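You operate a simulated robot arm through the tools that you are given. There is no shell and no other tool. Be economical: measure what you need, move in short steps, check, and stop when the job is done.

Carry out the task below with a simulated two-armed robot. There is one attempt and no reset: what you move stays moved.

## Task
Seal the red terminal box and stand it in the ready bay.
Fine: work on it in the work bay; hold it while the cable gland goes tight and the lid latch home.

The check looks at the end state, three seconds after you hand in, the way a careful person would. Anything else that was tipped, shoved, dropped, spilled or broken makes it a failure. A push-on lid holds only when it is set on centred and level and pressed home; a screw cap is set on level and turned clockwise until tight.

## Robot
Two 7-joint arms with two-finger parallel grippers on one trunk, on a base that drives. Base frame: it is fixed to the floor where the robot stands at the start and does not move with it; the origin is under the middle of the robot, x ahead of it, y to its left, z up; the surface under the hand at the start is at about z = 0.78. Lengths are in m, angles in degrees, forces in N, time in s.
The left shoulder is at the start at [0.07, 0.134, 1.126], the right one opposite. With the tool pointing down near the work surface each hand reaches from about 0.1 to 0.64 m from the robot's upright axis, wherever it stands, measured 20 degrees to its own side. Places, roughly: cable gland [0.5, 0.6, 0.8]; cord arm [0.9, 0.5, 1.7]; ready bay [0.5, -0.5, 0.8]; reset knob [0.9, 0.6, 1.6]; terminal lid latch [0.5, 0.5, 0.9]; work bay [0.5, 0, 0.8]. Payload 1.57 kg a hand.
The TCP of each hand is the grasp point between the finger pads, 0.03 m short of the fingertips. In the tool frame z runs along the fingers and y along their closing line. Largest opening 0.08 m; finger width 0.017, thickness 0.012; the body of the gripper, 0.04 by 0.082 m, starts 0.08 m behind the TCP.
Orientation is told as [roll, pitch, yaw] about the base's x, y, z axes, in that order, counted from this pose: with the fingers straight down and closing along the base's y, the tool's x points along the base's -x, its y along +y and its z along -z.

## Interface
- The arms move only by the tool step_arm. It takes "left_motion", "right_motion" or both (then of equal length, played together; a hand with none holds still); each is a list of rows, each an object (a shift or turn left out is 0, a gripper value left out holds the last) with "linear": the shift along the tool's x, y, z in m, a list of three; "rotation": the turn, a rotation vector about the tool's x, y, z in degrees, a list of three; "hand": the gripper command, from -1 (fully open) to 1 (shut), values between in proportion. In form: [{"linear": [dx, dy, dz], "rotation": [rx, ry, rz], "hand": hand}, ...]. A call has 1 to 20 rows; each row is the pose to reach, as a shift and turn from the pose commanded when the call began, along the tool's axes at that moment. Each row takes 0.2 s and may step no farther than 0.05 m and 8.6 degrees from the row before; otherwise, or with a gripper value out of range, the whole call is refused. Where a pose cannot be reached the arm comes as near as it can. A force on the tool above 40 N (or 10 N above the force at the start of the call, whichever is more), or a blocked arm, ends the call early, and 0.2 s more pass. Each finger travels about 0.153 m/s and halts on what it meets, pressing with about 30 N; the grip force reading is that of the motor and also rises with nothing between the fingers. The clock runs only during rows and for 0.2 s after the last one: add rows that repeat a pose to give the fingers time. The reply holds the time, the measured pose of the TCP, the force on the tool along the base axes, the opening and the grip force, in the units named above and with some noise, with the torque about the TCP (base axes, N m) and any sound that the robot's microphone picked up, and new pictures: "views" is both (left out), scene, wrist or none (wrist: the cameras of the hands that moved).
- Cameras (640 x 400 px; columns grow to the right, rows downward): "scene" is now at [0.1359, 0.0084, 1.3498]; the picture's right is [0.08, -1.00, 0.00], its down [-0.61, -0.05, -0.79] and it looks along [0.79, 0.06, -0.61] (base axes); focal length 214 px, centre (320, 200). "left" rides on the left gripper at [0.072, 0.007, -0.122] in its tool frame; the picture's right is [-0.09, 1.00, 0.00], its down [-0.84, -0.08, -0.54] and it looks along [-0.54, -0.05, 0.84] (tool axes); focal length 238 px, centre (320, 200). "right" rides on the right gripper at [0.072, -0.007, -0.122] in its tool frame; the picture's right is [0.09, 1.00, 0.00], its down [-0.84, 0.08, -0.54] and it looks along [-0.54, 0.05, 0.84] (tool axes); focal length 238 px, centre (320, 200). There is no depth. A picture from a camera that has moved, and an enlarged one, comes with that camera's place and axes in the base frame and with its lens.
- lift_body(by): slides the trunk up (or, below 0, down) by that many m; the arms and the scene camera ride with it, the base frame stays. It gives what a move gives, with no picture.
- steer(legs): drives the robot by 1 to 6 legs, each [ahead, left, turn to the left] in m, m and degrees, along the robot's own axes; the way and the turn of a leg run together, so that a leg with both is an arc; at most 1.5 m and 180 degrees a leg. The arms and the cameras ride along, it lands a little off, and it stops where it bumps. It gives what a move gives, and a new picture of the scene camera.
- head_to(pan, tilt): turns the head with the scene camera to pan (to the left, within 86 degrees either way) and tilt (down, from -29 to 69), counted from straight ahead of the robot. It gives what a move gives, and a new picture of the scene camera.
- enlarge(camera, box): a new picture of the part [left, top, right, bottom] of that camera's present view, enlarged. The clock stands still meanwhile.
- finish_job(): hands the job in; it is judged then, once.

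Go step by step. Nothing tells you exact positions but the pictures and the camera data: compare them with the known pose of the tool, close in by small moves and look again before you grip or let go. The budget is 120 turns and 260 pictures, counting those below and the enlarged ones. Unless the task says otherwise, let go and move clear before handing in, and close with one line.

The tools are called after "Emit:" as a command line: name --argument value ..., lists and objects as JSON in quotes. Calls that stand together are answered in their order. step_arm: Moves the arms, as the interface text tells. Its arguments: {"type":"object","properties":{"left_motion":{"type":"array","items":{"type":"object","properties":{"linear":{"type":"array","items":{"type":"number"}},"rotation":{"type":"array","items":{"type":"number"}},"hand":{"type":"number"}}}},"right_motion":{"type":"array","items":{"type":"object","properties":{"linear":{"type":"array","items":{"type":"number"}},"rotation":{"type":"array","items":{"type":"number"}},"hand":{"type":"number"}}}},"views":{"type":"string","enum":["both","scene","wrist","none"]}},"required":[]} The other tools are called the same way: lift_body (by) slides the trunk up or down; steer (legs) drives the base; head_to (pan, tilt) turns the head that bears the scene camera; enlarge (camera, box) takes an enlarged picture of a part of a camera's view; finish_job () hands the job in.

At the start:

```text
clock: 0.0
left_position: [0.3352, 0.4115, 1.1729]
left_ee_rot: [0.0, 0.0, 0.0]
left_contact_force: [-0.3, 0.0, 1.2]
left_moment: [-0.01, -0.02, 0.02]
left_width: 0.0799
left_grasp_force: 0.1
right_position: [0.3871, 0.0417, 1.1945]
right_ee_rot: [0.1, 0.0, -0.2]
right_contact_force: [-0.1, -0.2, 1.0]
right_moment: [-0.02, 0.0, -0.04]
right_width: 0.0803
right_grasp_force: 0.1
trunk travel left (down, up): [-0.7, 0.24]
robot x, y, heading: [-0.0002, 0.0013, 0.1]
head pan, tilt: [4.7, 37.5]
```

scene: 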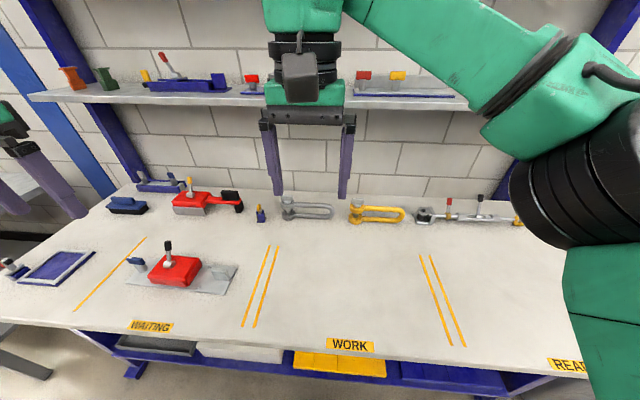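
right: 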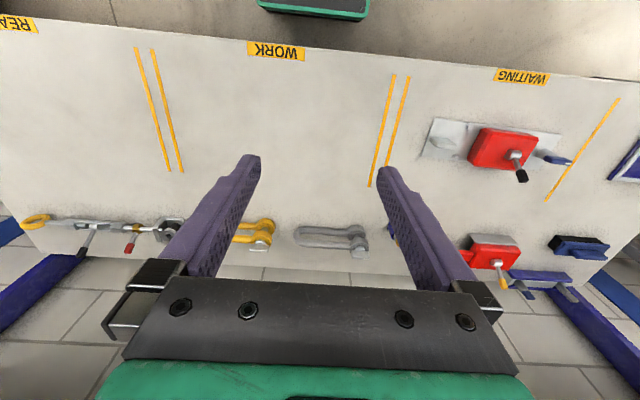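
left: 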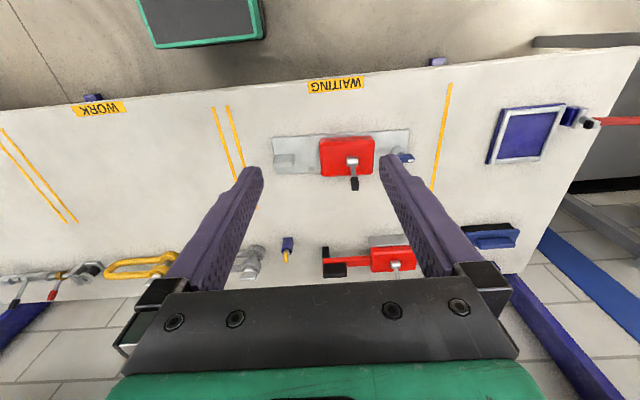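

I see a bench with waiting, work and ready bays; a red box on a grey plate sits in the waiting bay. I'll look closer before moving.

Emit:
enlarge --camera "scene" --box '[80, 160, 280, 340]'

Emit:
enlarge --camera "left" --box '[240, 70, 460, 290]'

Emit:
enlarge --camera "scene" --box '[40, 40, 260, 110]'

```text
2.22 times, centred on (180, 250) of scene
camera zoom: at [0.1359, 0.0084, 1.3498], right [0.08, -1.0, 0.0], down [-0.61, -0.05, -0.79], along [0.79, 0.06, -0.61], focal length 477 px, centre (631, 89)
```

zoom: 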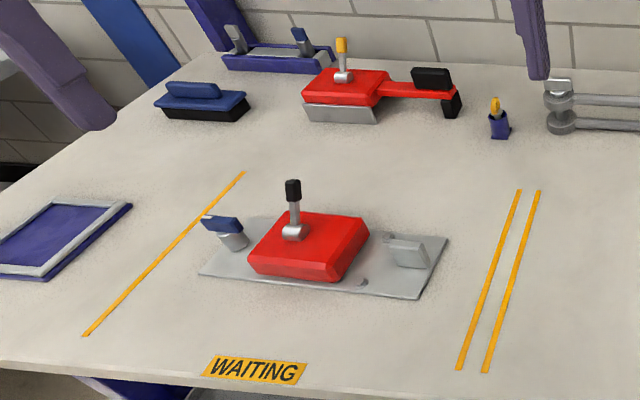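

```text
1.82 times, centred on (350, 180) of left
camera zoom: at [0.2646, 0.4173, 1.2953], right [0.09, 1.0, 0.0], down [0.84, -0.08, 0.54], along [0.54, -0.05, -0.84], focal length 433 px, centre (266, 236)
```

zoom: 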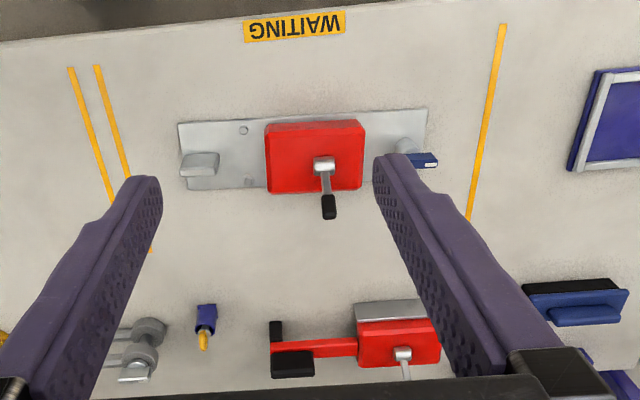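

```text
2.91 times, centred on (150, 75) of scene
camera zoom: at [0.1359, 0.0084, 1.3498], right [0.08, -1.0, 0.0], down [-0.61, -0.05, -0.79], along [0.79, 0.06, -0.61], focal length 624 px, centre (814, 564)
```

zoom: 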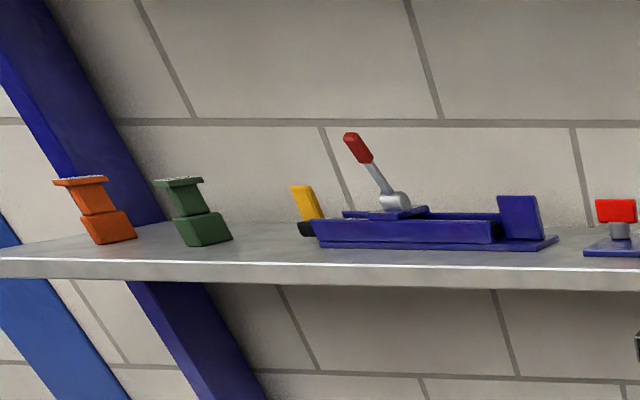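

Red box at about [0.46, 0.45], with blue-winged gland on its left side, a latch lever on top, a grey block to its right on the plate. I'll lower the left hand for a closer look.

Emit:
step_arm --left_motion '[{"linear": [0, 0.01, 0.05]}, {"linear": [0, 0.02, 0.1]}, {"linear": [0, 0.03, 0.13]}, {"linear": [0.02, 0.04, 0.15]}]' --views "wrist"

Emit:
enlarge --camera "left" --box '[180, 80, 460, 255]'

Emit:
head_to --pan 45 --tilt 45

Emit:
enlarge --camera "scene" --box '[220, 120, 480, 290]'

```text
refused: row 1 steps farther than a row can; nothing moved
```

```text
2.29 times, centred on (320, 168) of left
camera zoom: at [0.2646, 0.4173, 1.2953], right [0.09, 1.0, 0.0], down [0.84, -0.08, 0.54], along [0.54, -0.05, -0.84], focal length 545 px, centre (320, 274)
```

zoom: 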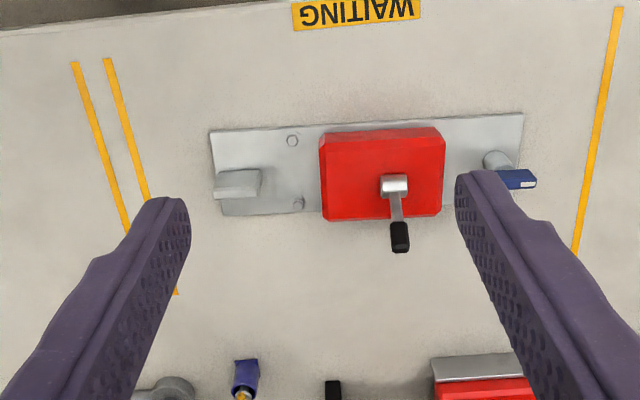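

```text
clock: 1.1
left_position: [0.3373, 0.4121, 1.1739]
left_ee_rot: [0.0, 0.0, 0.0]
left_contact_force: [0.8, -0.4, -0.1]
left_moment: [-0.03, 0.02, 0.02]
left_width: 0.0801
left_grasp_force: 0.0
right_position: [0.3867, 0.0429, 1.1924]
right_ee_rot: [0.0, 0.0, -0.1]
right_contact_force: [0.3, -0.5, 1.0]
right_moment: [0.01, -0.01, -0.03]
right_width: 0.0799
right_grasp_force: 0.1
trunk travel left (down, up): [-0.7, 0.24]
robot x, y, heading: [-0.0023, -0.0002, -0.0]
head pan, tilt: [45.0, 45.0]
camera scene: at [0.1072, 0.0587, 1.3389], right [0.71, -0.71, 0.0], down [-0.5, -0.5, -0.71], along [0.5, 0.5, -0.71], focal length 214 px, centre (320, 200)
```

scene: 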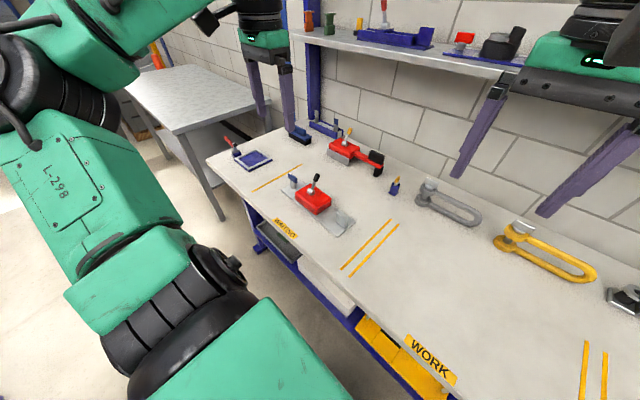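

```text
2.35 times, centred on (350, 205) of scene
camera zoom: at [0.1072, 0.0587, 1.3389], right [0.71, -0.71, 0.0], down [-0.5, -0.5, -0.71], along [0.5, 0.5, -0.71], focal length 505 px, centre (249, 188)
```

zoom: 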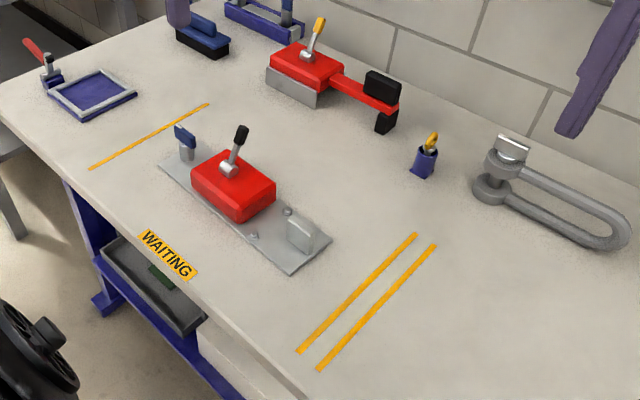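

I need smaller rows; moving the left hand down for a close look at the box.

Emit:
step_arm --left_motion '[{"linear": [0, 0.01, 0.045]}, {"linear": [0.01, 0.02, 0.09]}, {"linear": [0.02, 0.03, 0.13]}, {"linear": [0.03, 0.04, 0.16]}, {"linear": [0.04, 0.04, 0.18]}]' --views "wrist"

Emit:
enlarge --camera "left" --box '[160, 40, 480, 240]'

```text
clock: 2.3
left_position: [0.2978, 0.4518, 0.9935]
left_ee_rot: [0.0, -0.1, -0.1]
left_contact_force: [-0.5, 0.2, -0.2]
left_moment: [-0.03, -0.03, 0.02]
left_width: 0.08
left_grasp_force: 0.1
right_position: [0.3859, 0.0424, 1.1938]
right_ee_rot: [0.0, 0.0, -0.1]
right_contact_force: [-0.6, -0.8, 0.5]
right_moment: [-0.01, -0.01, -0.01]
right_width: 0.08
right_grasp_force: 0.1
trunk travel left (down, up): [-0.7, 0.24]
robot x, y, heading: [-0.0015, -0.0006, 0.2]
head pan, tilt: [45.0, 45.0]
camera left: at [0.225, 0.4586, 1.1146], right [0.09, 1.0, 0.0], down [0.84, -0.08, 0.54], along [0.54, -0.05, -0.84], focal length 238 px, centre (320, 200)
```

left: 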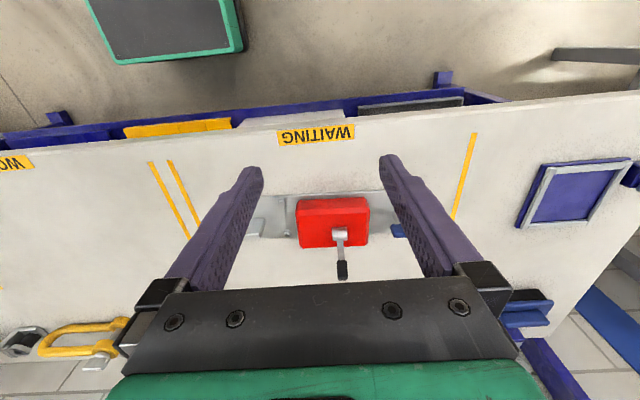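

```text
2.00 times, centred on (320, 140) of left
camera zoom: at [0.225, 0.4586, 1.1146], right [0.09, 1.0, 0.0], down [0.84, -0.08, 0.54], along [0.54, -0.05, -0.84], focal length 477 px, centre (320, 320)
```

zoom: 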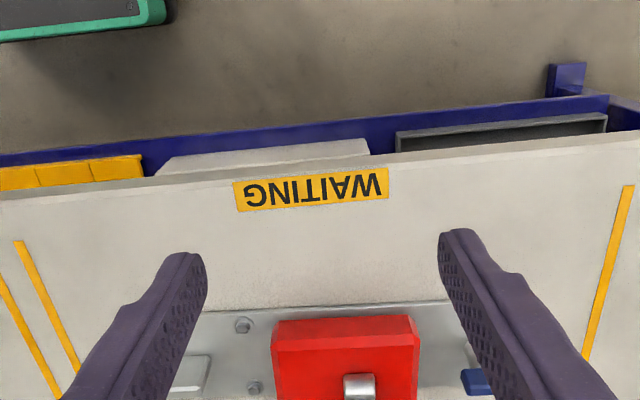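

The box body is about 0.065 deep by 0.107 wide. I'll drive left so the box is well within reach and look at it more closely.

Emit:
steer --legs '[[0, 0.3, 0]]'

Emit:
head_to --pan 22 --tilt 50

Emit:
enlarge --camera "scene" --box '[220, 120, 420, 245]'

```text
clock: 4.3
left_position: [0.3011, 0.7553, 0.9946]
left_ee_rot: [0.0, 0.0, -0.3]
left_contact_force: [0.2, -0.4, 0.5]
left_moment: [-0.02, 0.02, -0.03]
left_width: 0.0797
left_grasp_force: 0.0
right_position: [0.3883, 0.3439, 1.1932]
right_ee_rot: [0.2, -0.1, -0.3]
right_contact_force: [0.2, 0.1, 0.0]
right_moment: [-0.01, -0.03, 0.0]
right_width: 0.0798
right_grasp_force: 0.0
trunk travel left (down, up): [-0.7, 0.24]
robot x, y, heading: [-0.0002, 0.3004, -0.1]
head pan, tilt: [45.0, 45.0]
camera scene: at [0.108, 0.3623, 1.3389], right [0.7, -0.71, 0.0], down [-0.5, -0.5, -0.71], along [0.5, 0.5, -0.71], focal length 214 px, centre (320, 200)
```

scene: 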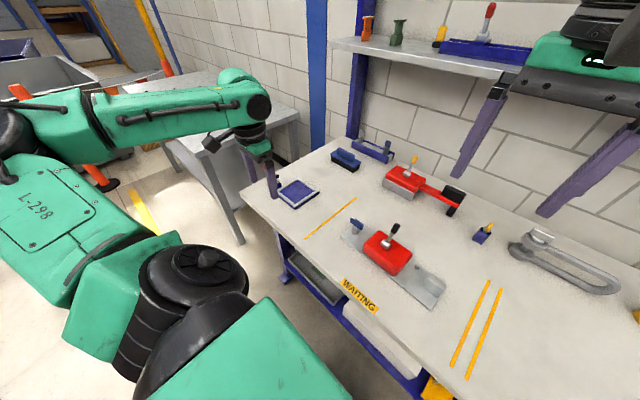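

```text
clock: 5.2
left_position: [0.301, 0.7566, 0.9945]
left_ee_rot: [0.0, 0.0, -0.3]
left_contact_force: [0.4, -0.5, -0.4]
left_moment: [0.0, 0.0, -0.01]
left_width: 0.0801
left_grasp_force: 0.0
right_position: [0.3886, 0.3448, 1.1949]
right_ee_rot: [0.0, 0.0, -0.4]
right_contact_force: [-0.4, 0.4, 0.6]
right_moment: [0.0, -0.03, 0.02]
right_width: 0.08
right_grasp_force: 0.2
trunk travel left (down, up): [-0.7, 0.24]
robot x, y, heading: [0.0008, 0.3033, -0.2]
head pan, tilt: [22.0, 50.0]
camera scene: at [0.1217, 0.335, 1.332], right [0.37, -0.93, 0.0], down [-0.71, -0.28, -0.64], along [0.6, 0.24, -0.77], focal length 214 px, centre (320, 200)
```

scene: 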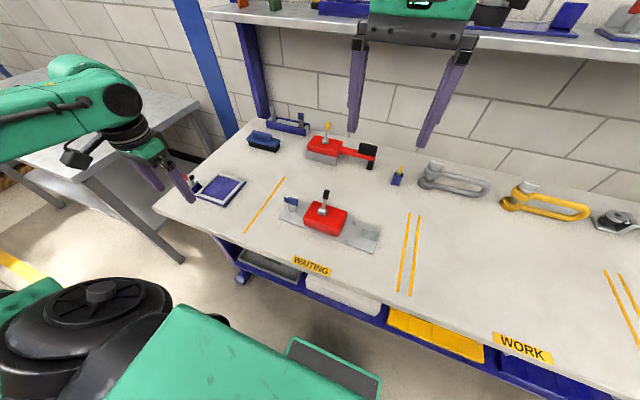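

```text
3.20 times, centred on (320, 182) of scene
camera zoom: at [0.1217, 0.335, 1.332], right [0.37, -0.93, 0.0], down [-0.71, -0.28, -0.64], along [0.6, 0.24, -0.77], focal length 686 px, centre (320, 256)
```

zoom: 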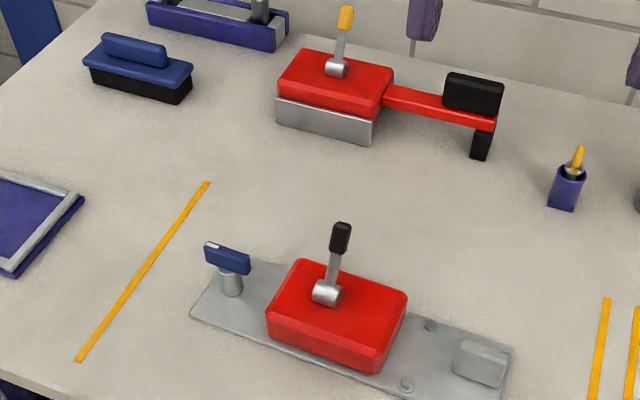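

The front red box matches the task's gland and latch places. I'll bring the left hand above it, turned 90° to grip the body across x beside the lever, while the right hand moves out of the way.

Emit:
step_arm --left_motion '[{"linear": [-0.014, -0.03, -0.005], "rotation": [0, 0, -8.2]}, {"linear": [-0.028, -0.06, -0.01], "rotation": [0, 0, -16.4]}, {"linear": [-0.042, -0.09, -0.015], "rotation": [0, 0, -24.6]}, {"linear": [-0.056, -0.12, -0.02], "rotation": [0, 0, -32.8]}, {"linear": [-0.07, -0.15, -0.025], "rotation": [0, 0, -41]}, {"linear": [-0.084, -0.18, -0.03], "rotation": [0, 0, -49.2]}, {"linear": [-0.098, -0.21, -0.035], "rotation": [0, 0, -57.4]}, {"linear": [-0.112, -0.24, -0.04], "rotation": [0, 0, -65.6]}, {"linear": [-0.126, -0.27, -0.045], "rotation": [0, 0, -73.8]}, {"linear": [-0.14, -0.3, -0.05], "rotation": [0, 0, -82]}, {"linear": [-0.156, -0.326, -0.05], "rotation": [0, 0, -90]}]' --right_motion '[{"linear": [0, -0.03, 0]}, {"linear": [0, -0.06, 0]}, {"linear": [0, -0.09, 0]}, {"linear": [0, -0.12, 0]}, {"linear": [0, -0.15, 0]}, {"linear": [0, -0.18, 0]}, {"linear": [0, -0.21, 0]}, {"linear": [0, -0.24, 0]}, {"linear": [0, -0.27, 0]}, {"linear": [0, -0.3, 0]}, {"linear": [0, -0.33, 0]}]'

```text
clock: 7.6
left_position: [0.456, 0.4272, 1.0445]
left_ee_rot: [-0.1, -0.2, 89.9]
left_contact_force: [-0.4, -0.6, -0.5]
left_moment: [0.06, 0.01, -0.02]
left_width: 0.0801
left_grasp_force: 0.0
right_position: [0.3883, 0.0131, 1.1924]
right_ee_rot: [0.2, 0.0, -0.3]
right_contact_force: [0.2, -0.1, 0.2]
right_moment: [0.01, -0.02, -0.01]
right_width: 0.0802
right_grasp_force: 0.0
trunk travel left (down, up): [-0.7, 0.24]
robot x, y, heading: [-0.0, 0.3063, -0.1]
head pan, tilt: [22.0, 50.0]
camera scene: at [0.1224, 0.3321, 1.3319], right [0.37, -0.93, 0.0], down [-0.71, -0.28, -0.64], along [0.6, 0.24, -0.77], focal length 214 px, centre (320, 200)
camera right: at [0.3159, 0.0071, 1.3159], right [-0.09, 1.0, 0.0], down [0.84, 0.07, 0.54], along [0.54, 0.05, -0.84], focal length 238 px, centre (320, 200)
camera left: at [0.4494, 0.3545, 1.1641], right [-1.0, 0.09, 0.0], down [0.08, 0.83, 0.55], along [0.05, 0.54, -0.84], focal length 238 px, centre (320, 200)
```

scene: 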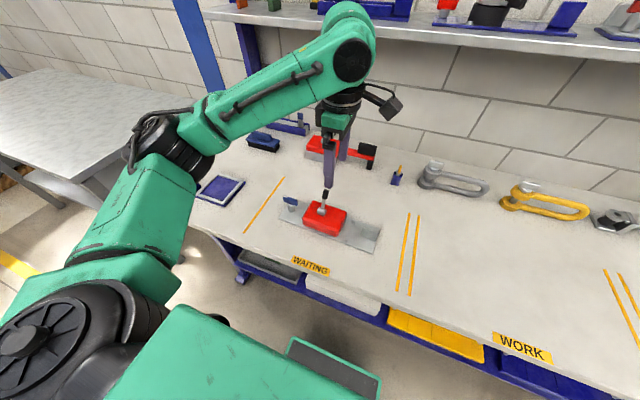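
right: 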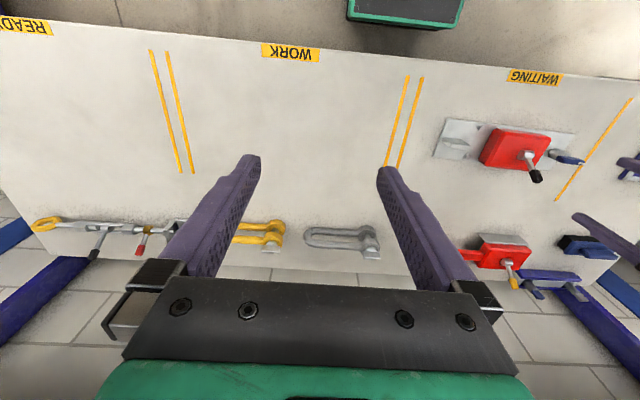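
left: 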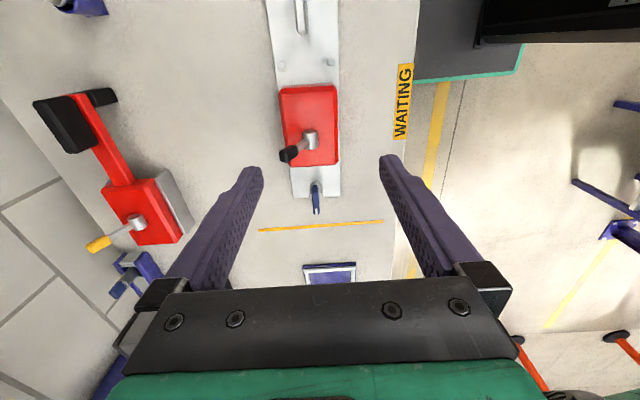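

Emit:
enlarge --camera "left" --box '[220, 60, 420, 220]'

Emit:
enlarge --camera "scene" --box '[260, 170, 400, 260]'

Emit:
enlarge --camera "left" --box '[240, 0, 400, 100]'

```text
2.50 times, centred on (320, 140) of left
camera zoom: at [0.4494, 0.3545, 1.1641], right [-1.0, 0.09, 0.0], down [0.08, 0.83, 0.55], along [0.05, 0.54, -0.84], focal length 596 px, centre (320, 350)
```

zoom: 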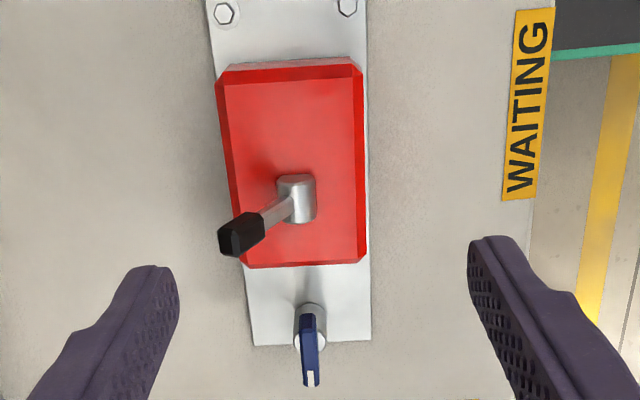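

```text
4.44 times, centred on (330, 215) of scene
camera zoom: at [0.1224, 0.3321, 1.3319], right [0.37, -0.93, 0.0], down [-0.71, -0.28, -0.64], along [0.6, 0.24, -0.77], focal length 953 px, centre (276, 133)
```

zoom: 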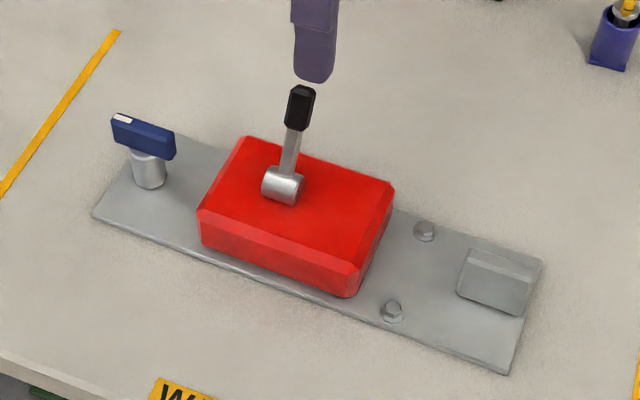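

```text
4.00 times, centred on (320, 50) of left
camera zoom: at [0.4494, 0.3545, 1.1641], right [-1.0, 0.09, 0.0], down [0.08, 0.83, 0.55], along [0.05, 0.54, -0.84], focal length 953 px, centre (320, 800)
```

zoom: 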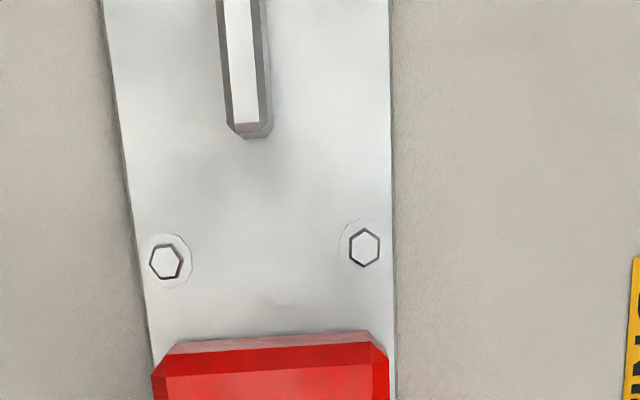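

The box body spans x 0.434–0.502, y 0.404–0.504, top at about 0.83; the lever is at y 0.46. I'll descend at y 0.424, clear of the lever.

Emit:
step_arm --left_motion '[{"linear": [0.003, -0.012, 0.04]}, {"linear": [0.003, -0.012, 0.08]}, {"linear": [0.003, -0.012, 0.12]}, {"linear": [0.003, -0.012, 0.15]}, {"linear": [0.003, -0.012, 0.165]}]' --views "wrist"

Emit:
enlarge --camera "scene" --box '[260, 150, 400, 250]'

```text
clock: 8.8
left_position: [0.4677, 0.4267, 0.8769]
left_ee_rot: [0.0, -0.1, 89.7]
left_contact_force: [-0.5, -1.0, -0.2]
left_moment: [0.0, 0.01, -0.02]
left_width: 0.0805
left_grasp_force: 0.0
right_position: [0.3876, 0.0168, 1.1935]
right_ee_rot: [0.0, 0.0, -0.3]
right_contact_force: [-0.1, 0.2, -0.2]
right_moment: [0.02, 0.02, 0.04]
right_width: 0.08
right_grasp_force: 0.0
trunk travel left (down, up): [-0.7, 0.24]
robot x, y, heading: [-0.0003, 0.309, -0.2]
head pan, tilt: [22.0, 50.0]
camera left: at [0.46, 0.3542, 0.9981], right [-1.0, 0.1, 0.0], down [0.08, 0.84, 0.54], along [0.05, 0.54, -0.84], focal length 238 px, centre (320, 200)
```

left: 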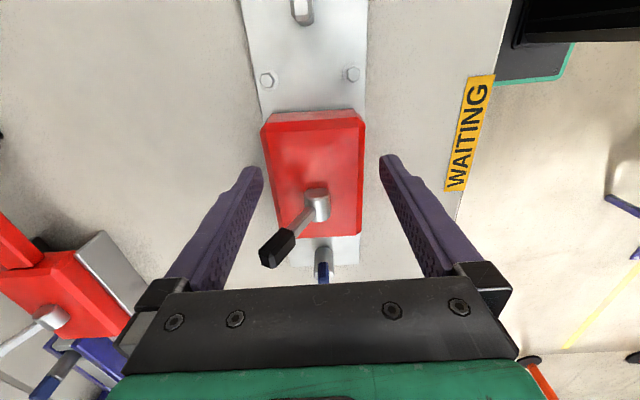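

```text
4.00 times, centred on (330, 200) of scene
camera zoom: at [0.1218, 0.3346, 1.332], right [0.37, -0.93, 0.0], down [-0.71, -0.28, -0.64], along [0.6, 0.24, -0.77], focal length 858 px, centre (280, 200)
```

zoom: 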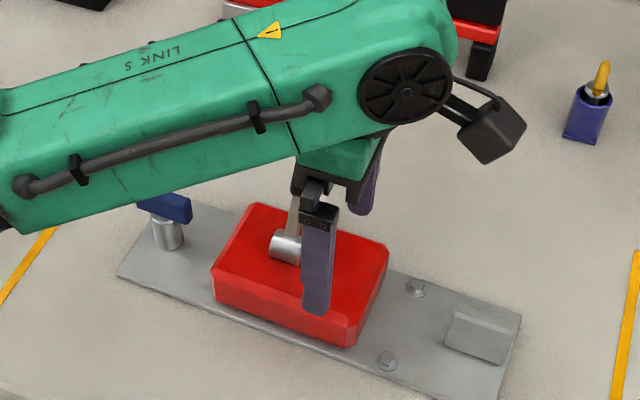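

Emit:
enlarge --camera "left" --box '[230, 90, 400, 290]'

```text
2.00 times, centred on (315, 190) of left
camera zoom: at [0.46, 0.3542, 0.9981], right [-1.0, 0.1, 0.0], down [0.08, 0.84, 0.54], along [0.05, 0.54, -0.84], focal length 477 px, centre (330, 220)
```

zoom: 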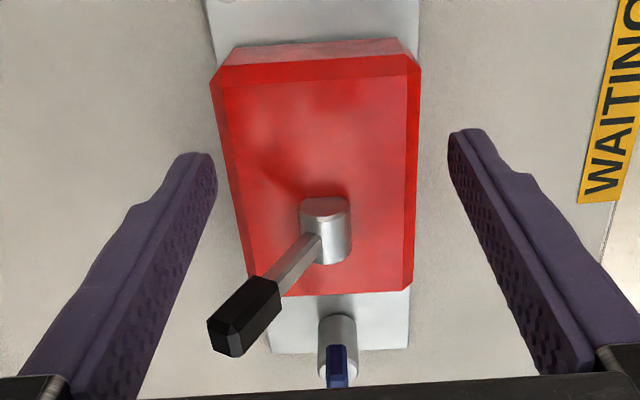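

The box body is nearly 0.08 wide, too wide to grip safely; the 14 mm grey block at [0.468, 0.326] is the holding handle. I'll back the left hand off and bring the right hand over that handle, turned 90°.

Emit:
step_arm --left_motion '[{"linear": [0, 0, -0.035]}, {"linear": [0, 0, -0.07]}, {"linear": [0, 0, -0.105]}, {"linear": [0, 0, -0.14]}, {"linear": [-0.03, 0, -0.14]}, {"linear": [-0.06, 0, -0.14]}, {"linear": [-0.09, 0, -0.14]}, {"linear": [-0.12, 0, -0.14]}, {"linear": [-0.15, 0, -0.14]}, {"linear": [-0.18, 0, -0.14]}, {"linear": [-0.2, 0, -0.14]}]' --right_motion '[{"linear": [-0.007, 0.028, 0.022], "rotation": [0, 0, -8.2]}, {"linear": [-0.014, 0.056, 0.044], "rotation": [0, 0, -16.4]}, {"linear": [-0.021, 0.084, 0.066], "rotation": [0, 0, -24.6]}, {"linear": [-0.028, 0.112, 0.088], "rotation": [0, 0, -32.8]}, {"linear": [-0.035, 0.14, 0.11], "rotation": [0, 0, -41]}, {"linear": [-0.042, 0.168, 0.132], "rotation": [0, 0, -49.2]}, {"linear": [-0.049, 0.196, 0.154], "rotation": [0, 0, -57.4]}, {"linear": [-0.056, 0.224, 0.176], "rotation": [0, 0, -65.6]}, {"linear": [-0.063, 0.252, 0.198], "rotation": [0, 0, -73.8]}, {"linear": [-0.07, 0.28, 0.22], "rotation": [0, 0, -82]}, {"linear": [-0.08, 0.309, 0.243], "rotation": [0, 0, -90.3]}]'

Emit:
enlarge --camera "right" --box '[220, 120, 420, 280]'

```text
clock: 11.2
left_position: [0.468, 0.6279, 1.0167]
left_ee_rot: [-0.1, 0.1, 89.6]
left_contact_force: [0.9, 0.1, -1.3]
left_moment: [-0.03, -0.03, -0.01]
left_width: 0.0802
left_grasp_force: 0.0
right_position: [0.2859, 0.3314, 1.0249]
right_ee_rot: [-2.0, 0.6, 82.5]
right_contact_force: [-0.9, 0.2, -0.1]
right_moment: [0.0, -0.02, 0.04]
right_width: 0.0801
right_grasp_force: 0.0
right hand out of reach, approached as far as the arm can: row 5, 6, 7, 8, 9, 10, 11
trunk travel left (down, up): [-0.7, 0.24]
robot x, y, heading: [-0.0003, 0.3049, -0.2]
head pan, tilt: [22.0, 50.0]
camera scene: at [0.1215, 0.3366, 1.3319], right [0.37, -0.93, 0.0], down [-0.71, -0.28, -0.64], along [0.6, 0.24, -0.77], focal length 214 px, centre (320, 200)
camera right: at [0.2783, 0.2616, 1.1491], right [-1.0, 0.04, -0.03], down [0.01, 0.85, 0.53], along [0.05, 0.53, -0.85], focal length 238 px, centre (320, 200)
camera left: at [0.4604, 0.5563, 1.139], right [-1.0, 0.1, 0.0], down [0.08, 0.84, 0.54], along [0.05, 0.54, -0.84], focal length 238 px, centre (320, 200)
```

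scene: 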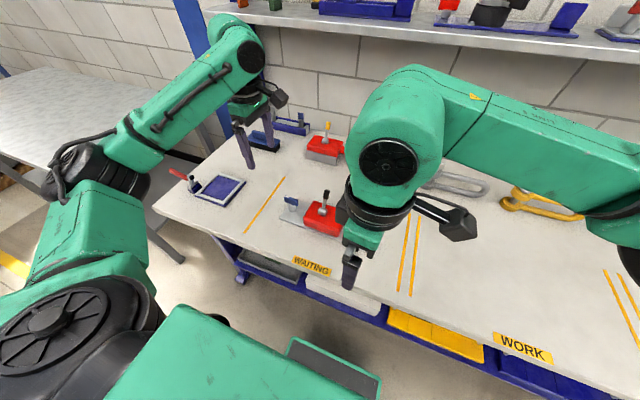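
right: 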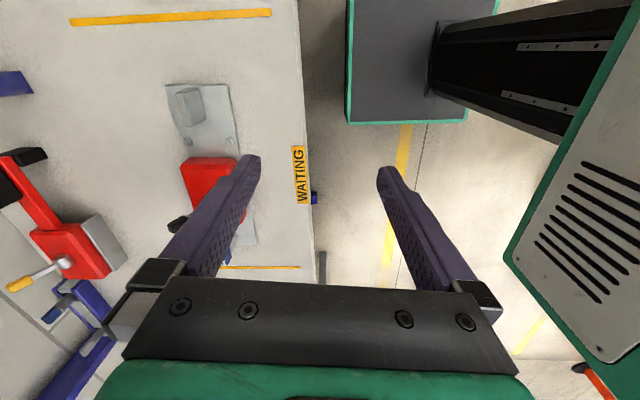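
left: 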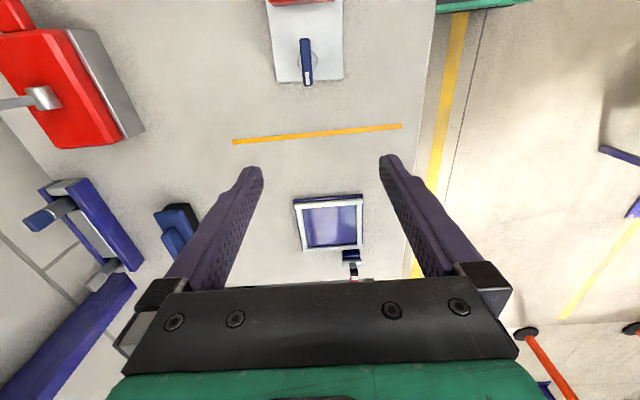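

```text
2.50 times, centred on (320, 200) of right
camera zoom: at [0.2783, 0.2616, 1.1491], right [-1.0, 0.04, -0.03], down [0.01, 0.85, 0.53], along [0.05, 0.53, -0.85], focal length 596 px, centre (320, 200)
```

zoom: 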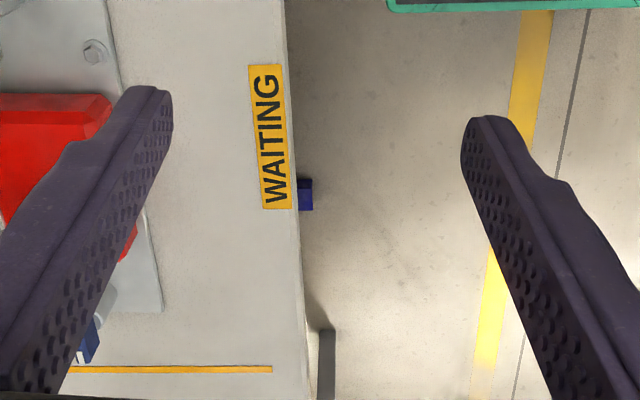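

The right arm ran out of reach there; driving farther left will put the handle on the right arm's own side.

Emit:
steer --legs '[[0, 0.22, 0]]'

Emit:
step_arm --right_motion '[{"linear": [0.03, 0, -0.02], "rotation": [0, 0, -3]}, {"linear": [0.07, -0.02, -0.02], "rotation": [0, 0, -7]}, {"linear": [0.11, -0.04, -0.02], "rotation": [0, 0, -7.5]}, {"linear": [0.15, -0.06, -0.02], "rotation": [0, 0, -7.5]}, {"linear": [0.18, -0.09, -0.02], "rotation": [0, 0, -7.5]}, {"linear": [0.2, -0.12, -0.02], "rotation": [0, 0, -7.5]}]' --views "none"

```text
clock: 12.9
left_position: [0.4697, 0.8484, 1.0181]
left_ee_rot: [0.0, 0.0, 89.6]
left_contact_force: [-0.2, -0.7, 0.0]
left_moment: [0.0, -0.01, 0.02]
left_width: 0.0801
left_grasp_force: 0.1
right_position: [0.2877, 0.5508, 1.0252]
right_ee_rot: [-2.0, 0.5, 82.4]
right_contact_force: [-0.4, 0.0, 0.4]
right_moment: [0.0, -0.03, 0.03]
right_width: 0.0802
right_grasp_force: 0.0
trunk travel left (down, up): [-0.7, 0.24]
robot x, y, heading: [0.0023, 0.5269, -0.2]
head pan, tilt: [22.0, 50.0]
camera scene: at [0.1227, 0.5561, 1.332], right [0.37, -0.93, 0.0], down [-0.71, -0.28, -0.64], along [0.6, 0.24, -0.77], focal length 214 px, centre (320, 200)
```

scene: 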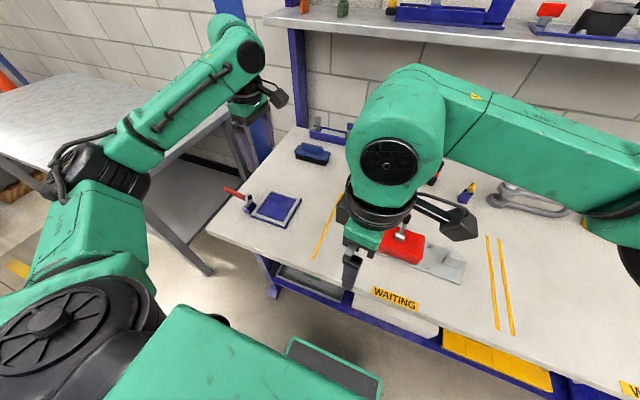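

```text
clock: 14.3
left_position: [0.4689, 0.8481, 1.0183]
left_ee_rot: [0.0, 0.0, 89.7]
left_contact_force: [0.0, -0.1, -1.5]
left_moment: [0.01, 0.02, -0.02]
left_width: 0.0798
left_grasp_force: 0.0
right_position: [0.2272, 0.4483, 1.0431]
right_ee_rot: [-1.9, 0.8, 89.8]
right_contact_force: [-0.7, -0.2, 0.1]
right_moment: [0.02, -0.01, 0.01]
right_width: 0.08
right_grasp_force: 0.0
right hand out of reach, approached as far as the arm can: row 1, 2, 3, 4, 5, 6
trunk travel left (down, up): [-0.7, 0.24]
robot x, y, heading: [0.0014, 0.5279, -0.3]
head pan, tilt: [22.0, 50.0]
```

Yaw +90 hits the right wrist's limit; I'll unwind the right hand to yaw 0 and see whether −90 works.

Emit:
step_arm --right_motion '[{"linear": [0.01, -0.015, -0.005], "rotation": [0, 0, 8.2]}, {"linear": [0.02, -0.03, -0.01], "rotation": [0, 0, 16.4]}, {"linear": [0.03, -0.045, -0.015], "rotation": [0, 0, 24.6]}, {"linear": [0.04, -0.06, -0.02], "rotation": [0, 0, 32.8]}, {"linear": [0.05, -0.075, -0.02], "rotation": [0, 0, 41]}, {"linear": [0.06, -0.09, -0.02], "rotation": [0, 0, 49.2]}, {"linear": [0.07, -0.105, -0.02], "rotation": [0, 0, 57.4]}, {"linear": [0.08, -0.12, -0.02], "rotation": [0, 0, 65.6]}, {"linear": [0.09, -0.135, -0.02], "rotation": [0, 0, 73.8]}, {"linear": [0.1, -0.15, -0.02], "rotation": [0, 0, 82]}, {"linear": [0.12, -0.17, -0.02], "rotation": [0, 0, 90]}]' --views "none"

```text
clock: 16.7
left_position: [0.4697, 0.8484, 1.018]
left_ee_rot: [0.0, -0.1, 89.6]
left_contact_force: [-0.2, -0.1, 0.0]
left_moment: [0.01, -0.02, -0.04]
left_width: 0.0803
left_grasp_force: 0.1
right_position: [0.3902, 0.3272, 1.0728]
right_ee_rot: [-0.7, -1.9, -0.2]
right_contact_force: [1.0, -0.1, -0.3]
right_moment: [0.04, 0.01, -0.01]
right_width: 0.0799
right_grasp_force: 0.1
trunk travel left (down, up): [-0.7, 0.24]
robot x, y, heading: [0.0022, 0.5276, -0.3]
head pan, tilt: [22.0, 50.0]
```

Emit:
step_arm --right_motion '[{"linear": [-0.007, 0, 0.005], "rotation": [0, 0, 8.2]}, {"linear": [-0.014, 0, 0.015], "rotation": [0, 0, 16.4]}, {"linear": [-0.021, 0, 0.025], "rotation": [0, 0, 24.6]}, {"linear": [-0.028, 0, 0.035], "rotation": [0, 0, 32.8]}, {"linear": [-0.035, 0, 0.045], "rotation": [0, 0, 41]}, {"linear": [-0.042, 0, 0.055], "rotation": [0, 0, 49.2]}, {"linear": [-0.049, 0, 0.065], "rotation": [0, 0, 57.4]}, {"linear": [-0.056, 0, 0.075], "rotation": [0, 0, 65.6]}, {"linear": [-0.063, 0, 0.085], "rotation": [0, 0, 73.8]}, {"linear": [-0.07, 0, 0.095], "rotation": [0, 0, 82]}, {"linear": [-0.078, 0, 0.11], "rotation": [0, 0, 90]}]' --views "both"

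Emit:
enlarge --camera "right" --box '[220, 100, 420, 260]'

```text
clock: 19.1
left_position: [0.4696, 0.8493, 1.0179]
left_ee_rot: [-0.1, -0.1, 89.8]
left_contact_force: [0.2, 0.4, -0.3]
left_moment: [0.0, 0.01, -0.01]
left_width: 0.0801
left_grasp_force: 0.1
right_position: [0.4718, 0.3266, 0.964]
right_ee_rot: [1.9, -0.6, -90.3]
right_contact_force: [-0.2, 0.1, -0.2]
right_moment: [0.03, 0.05, 0.01]
right_width: 0.0799
right_grasp_force: 0.2
trunk travel left (down, up): [-0.7, 0.24]
robot x, y, heading: [0.0027, 0.5259, -0.4]
head pan, tilt: [22.0, 50.0]
camera scene: at [0.1234, 0.5568, 1.3319], right [0.37, -0.93, 0.0], down [-0.71, -0.28, -0.64], along [0.6, 0.24, -0.77], focal length 214 px, centre (320, 200)
camera right: at [0.4613, 0.4016, 1.0858], right [1.0, 0.09, 0.03], down [0.06, -0.83, 0.55], along [0.08, -0.55, -0.83], focal length 238 px, centre (320, 200)
```

scene: 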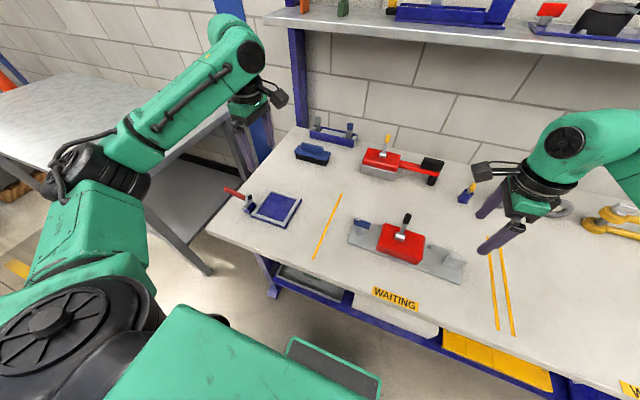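
right: 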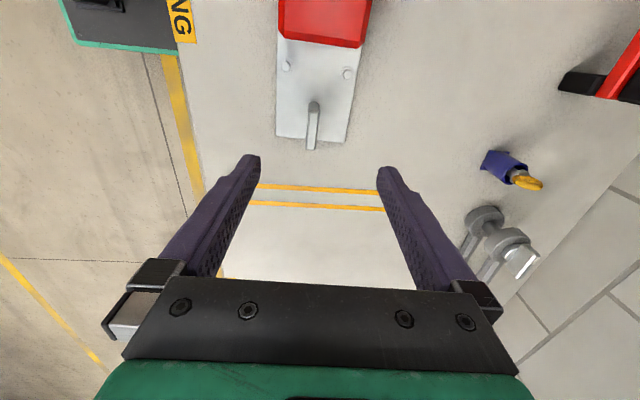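

```text
2.50 times, centred on (320, 180) of right
camera zoom: at [0.4613, 0.4016, 1.0858], right [1.0, 0.09, 0.03], down [0.06, -0.83, 0.55], along [0.08, -0.55, -0.83], focal length 596 px, centre (320, 250)
```

zoom: 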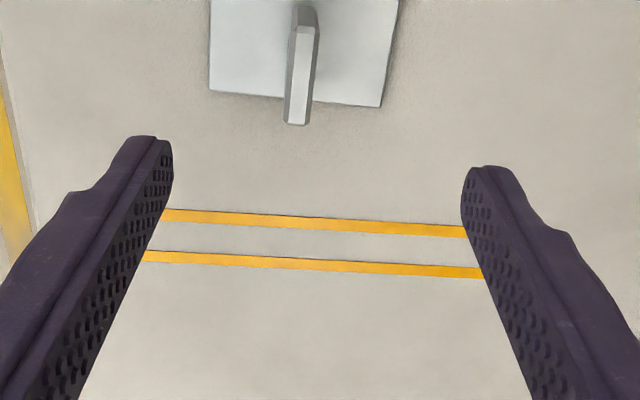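

The right hand can work at yaw −90. The handle is centred at about [0.4695, 0.318], so I'll descend around it.

Emit:
step_arm --right_motion '[{"linear": [-0.0086, -0.002, 0.03], "rotation": [0.6, -1.9, 0]}, {"linear": [-0.0086, -0.002, 0.065], "rotation": [0.6, -1.9, 0]}, {"linear": [-0.0086, -0.002, 0.095], "rotation": [0.6, -1.9, 0]}, {"linear": [-0.0086, -0.002, 0.12], "rotation": [0.6, -1.9, 0]}, {"linear": [-0.0086, -0.002, 0.135], "rotation": [0.6, -1.9, 0]}]' --views "wrist"

Emit:
enlarge --camera "right" --box '[220, 100, 420, 260]'

Emit:
head_to --pan -20 --tilt 50

Emit:
enlarge --camera "scene" --box '[260, 130, 400, 230]'

```text
clock: 20.3
left_position: [0.4696, 0.8493, 1.0189]
left_ee_rot: [0.0, 0.0, 89.7]
left_contact_force: [-0.3, -0.5, 1.1]
left_moment: [-0.02, 0.03, -0.04]
left_width: 0.0799
left_grasp_force: 0.1
right_position: [0.4733, 0.3153, 0.8269]
right_ee_rot: [1.3, -2.7, -90.2]
right_contact_force: [0.4, -0.6, -0.7]
right_moment: [-0.02, -0.01, 0.0]
right_width: 0.0801
right_grasp_force: 0.2
trunk travel left (down, up): [-0.7, 0.24]
robot x, y, heading: [0.0009, 0.5278, -0.4]
head pan, tilt: [22.0, 50.0]
camera right: at [0.4649, 0.3939, 0.9472], right [1.0, 0.09, 0.02], down [0.06, -0.81, 0.58], along [0.07, -0.58, -0.81], focal length 238 px, centre (320, 200)
```

right: 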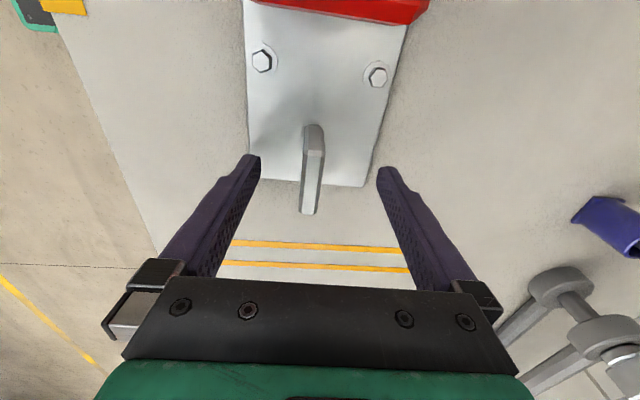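

```text
2.50 times, centred on (320, 180) of right
camera zoom: at [0.4649, 0.3939, 0.9472], right [1.0, 0.09, 0.02], down [0.06, -0.81, 0.58], along [0.07, -0.58, -0.81], focal length 596 px, centre (320, 250)
```

zoom: 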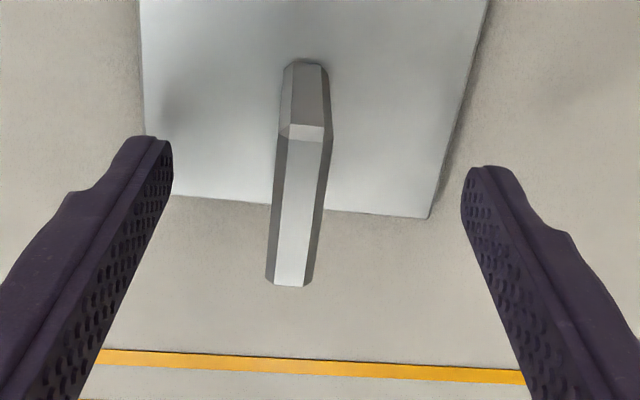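

```text
clock: 21.4
left_position: [0.4698, 0.8498, 1.0187]
left_ee_rot: [0.0, 0.0, 89.7]
left_contact_force: [0.6, 0.1, -0.1]
left_moment: [0.01, -0.02, -0.02]
left_width: 0.0799
left_grasp_force: 0.0
right_position: [0.4733, 0.317, 0.8283]
right_ee_rot: [1.3, -2.6, -90.1]
right_contact_force: [-0.2, -0.7, 0.0]
right_moment: [0.0, 0.01, -0.05]
right_width: 0.08
right_grasp_force: 0.2
trunk travel left (down, up): [-0.7, 0.24]
robot x, y, heading: [0.0004, 0.5258, -0.3]
head pan, tilt: [-20.0, 50.0]
camera scene: at [0.1235, 0.5018, 1.3319], right [-0.35, -0.94, 0.0], down [-0.72, 0.26, -0.64], along [0.6, -0.22, -0.77], focal length 214 px, centre (320, 200)
```

scene: 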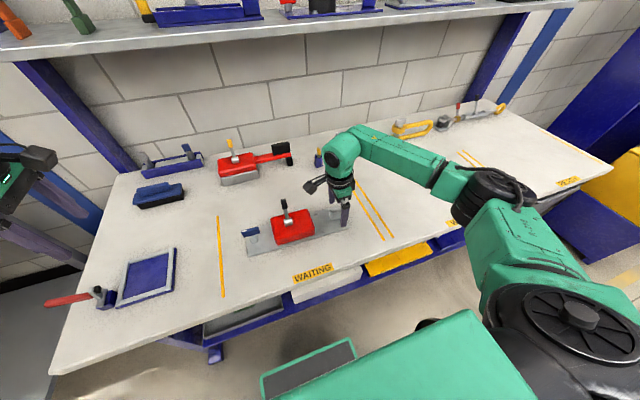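

```text
4.00 times, centred on (330, 180) of scene
camera zoom: at [0.1235, 0.5018, 1.3319], right [-0.35, -0.94, 0.0], down [-0.72, 0.26, -0.64], along [0.6, -0.22, -0.77], focal length 858 px, centre (280, 280)
```

zoom: 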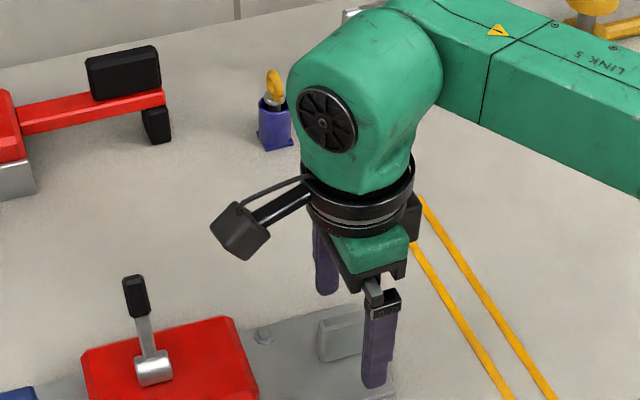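

The handle is between the fingers; I'll level the hand, centre it and close the grip.

Emit:
step_arm --right_motion '[{"linear": [-0.003, -0.004, 0.003], "rotation": [1.3, 2.6, 0]}, {"linear": [-0.003, -0.004, 0.008], "rotation": [1.3, 2.6, 0]}, {"linear": [-0.003, -0.004, 0.008], "rotation": [1.3, 2.6, 0], "hand": 1}, {"linear": [-0.003, -0.004, 0.008], "rotation": [1.3, 2.6, 0], "hand": 1}, {"linear": [-0.003, -0.004, 0.008], "rotation": [1.3, 2.6, 0], "hand": 1}, {"linear": [-0.003, -0.004, 0.008], "rotation": [1.3, 2.6, 0], "hand": 1}]' --views "wrist"

```text
clock: 22.8
left_position: [0.4693, 0.8484, 1.0197]
left_ee_rot: [0.1, 0.0, 89.8]
left_contact_force: [-0.4, -0.4, -0.5]
left_moment: [-0.01, -0.01, 0.01]
left_width: 0.08
left_grasp_force: 0.1
right_position: [0.4702, 0.314, 0.8201]
right_ee_rot: [-0.1, 0.1, -90.1]
right_contact_force: [1.6, 0.6, 0.9]
right_moment: [0.12, 0.06, -0.36]
right_width: 0.012
right_grasp_force: 29.5
trunk travel left (down, up): [-0.7, 0.24]
robot x, y, heading: [0.0051, 0.5244, -0.3]
head pan, tilt: [-20.0, 50.0]
camera right: at [0.4643, 0.3849, 0.9433], right [1.0, 0.09, 0.0], down [0.08, -0.84, 0.54], along [0.05, -0.54, -0.84], focal length 238 px, centre (320, 200)
```

right: 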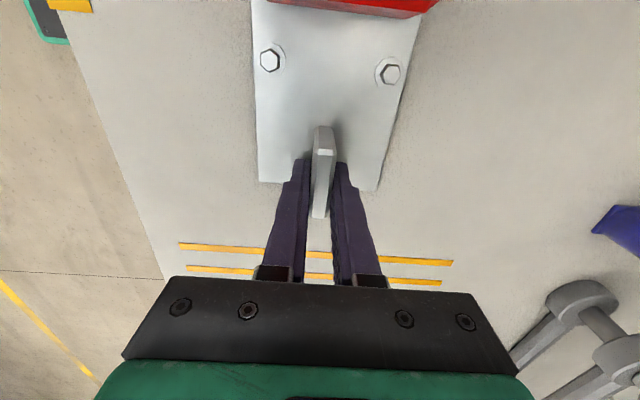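

Gripped at 12 mm width. I'll do a small test lift to judge weight and sag.

Emit:
step_arm --right_motion '[{"linear": [0, 0, -0.008]}, {"linear": [0, 0, -0.016]}, {"linear": [0, 0, -0.025]}, {"linear": [0, 0, -0.025]}]' --views "both"

Emit:
enlarge --camera "scene" --box '[220, 160, 380, 270]'

```text
clock: 23.8
left_position: [0.4694, 0.8486, 1.0185]
left_ee_rot: [0.0, -0.1, 89.7]
left_contact_force: [-0.6, 0.3, 0.1]
left_moment: [0.05, -0.04, 0.01]
left_width: 0.0801
left_grasp_force: 0.0
right_position: [0.4693, 0.3136, 0.8464]
right_ee_rot: [-0.1, -0.1, -90.1]
right_contact_force: [-0.6, -0.4, -5.5]
right_moment: [-0.71, 0.03, 0.01]
right_width: 0.0121
right_grasp_force: 28.6
trunk travel left (down, up): [-0.7, 0.24]
robot x, y, heading: [0.0016, 0.5262, -0.3]
head pan, tilt: [-20.0, 50.0]
camera scene: at [0.1244, 0.5015, 1.3318], right [-0.35, -0.94, 0.0], down [-0.72, 0.27, -0.64], along [0.6, -0.22, -0.77], focal length 214 px, centre (320, 200)
camera right: at [0.4637, 0.3859, 0.9686], right [1.0, 0.09, 0.0], down [0.08, -0.84, 0.54], along [0.05, -0.54, -0.84], focal length 238 px, centre (320, 200)
```

scene: 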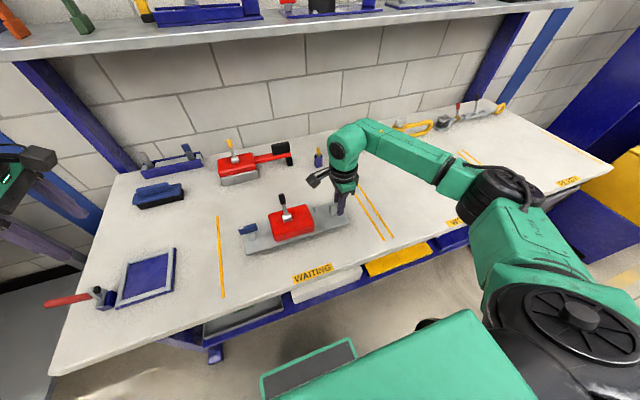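
right: 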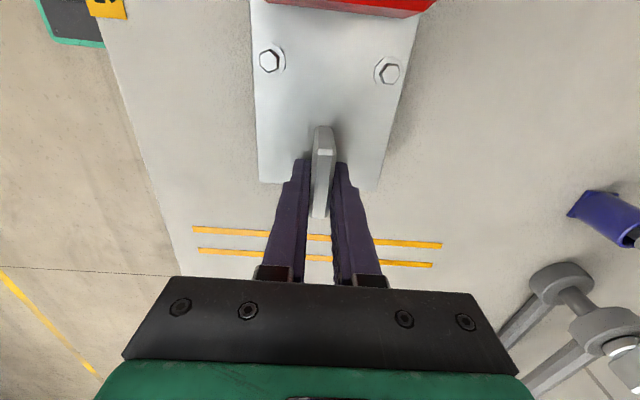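

```text
3.64 times, centred on (300, 215) of scene
camera zoom: at [0.1244, 0.5015, 1.3318], right [-0.35, -0.94, 0.0], down [-0.72, 0.27, -0.64], along [0.6, -0.22, -0.77], focal length 780 px, centre (393, 146)
```

zoom: 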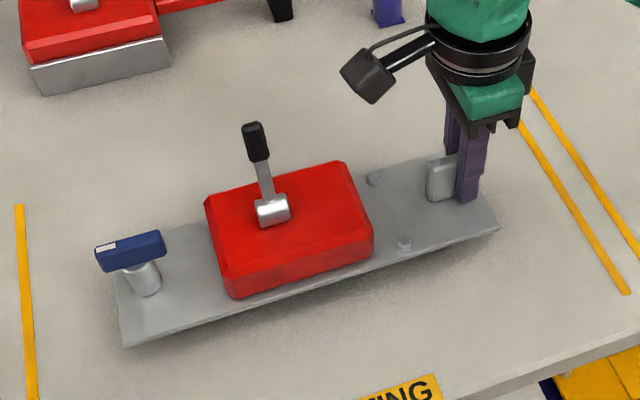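

It lifts level and firm (about 0.56 kg). I'll raise it a little more and drive right toward the work bay.

Emit:
step_arm --right_motion '[{"linear": [0, 0, -0.015]}, {"linear": [0, 0, -0.03]}, {"linear": [0, 0, -0.04]}]' --views "none"

Emit:
steer --legs '[[0, -0.25, 0], [0, -0.25, 0]]'

```text
clock: 24.6
left_position: [0.4695, 0.8477, 1.0178]
left_ee_rot: [0.0, 0.0, 89.7]
left_contact_force: [0.4, 0.7, -1.0]
left_moment: [0.01, -0.02, -0.01]
left_width: 0.0799
left_grasp_force: 0.1
right_position: [0.4706, 0.3124, 0.8843]
right_ee_rot: [0.0, -0.2, -90.1]
right_contact_force: [0.1, 0.1, -4.6]
right_moment: [-0.73, 0.02, 0.01]
right_width: 0.012
right_grasp_force: 29.2
trunk travel left (down, up): [-0.7, 0.24]
robot x, y, heading: [0.0005, 0.5245, -0.3]
head pan, tilt: [-20.0, 50.0]
```

```text
clock: 27.9
left_position: [0.4683, 0.3455, 1.0174]
left_ee_rot: [0.0, 0.0, 89.6]
left_contact_force: [0.2, 0.3, 1.3]
left_moment: [0.01, 0.0, -0.01]
left_width: 0.0803
left_grasp_force: 0.1
right_position: [0.4685, -0.1914, 0.8836]
right_ee_rot: [0.0, -0.2, -90.1]
right_contact_force: [-0.3, -0.2, -5.2]
right_moment: [-0.72, 0.01, -0.01]
right_width: 0.0119
right_grasp_force: 29.0
trunk travel left (down, up): [-0.7, 0.24]
robot x, y, heading: [-0.0014, 0.026, -0.4]
head pan, tilt: [-20.0, 50.0]
camera scene: at [0.1222, -0.0015, 1.3319], right [-0.35, -0.94, 0.0], down [-0.72, 0.27, -0.64], along [0.6, -0.22, -0.77], focal length 214 px, centre (320, 200)
```

scene: 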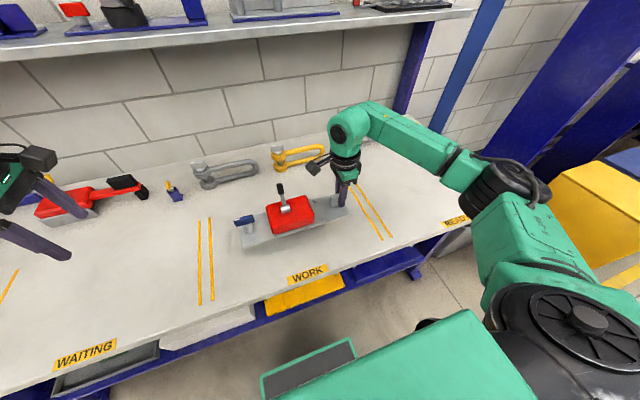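

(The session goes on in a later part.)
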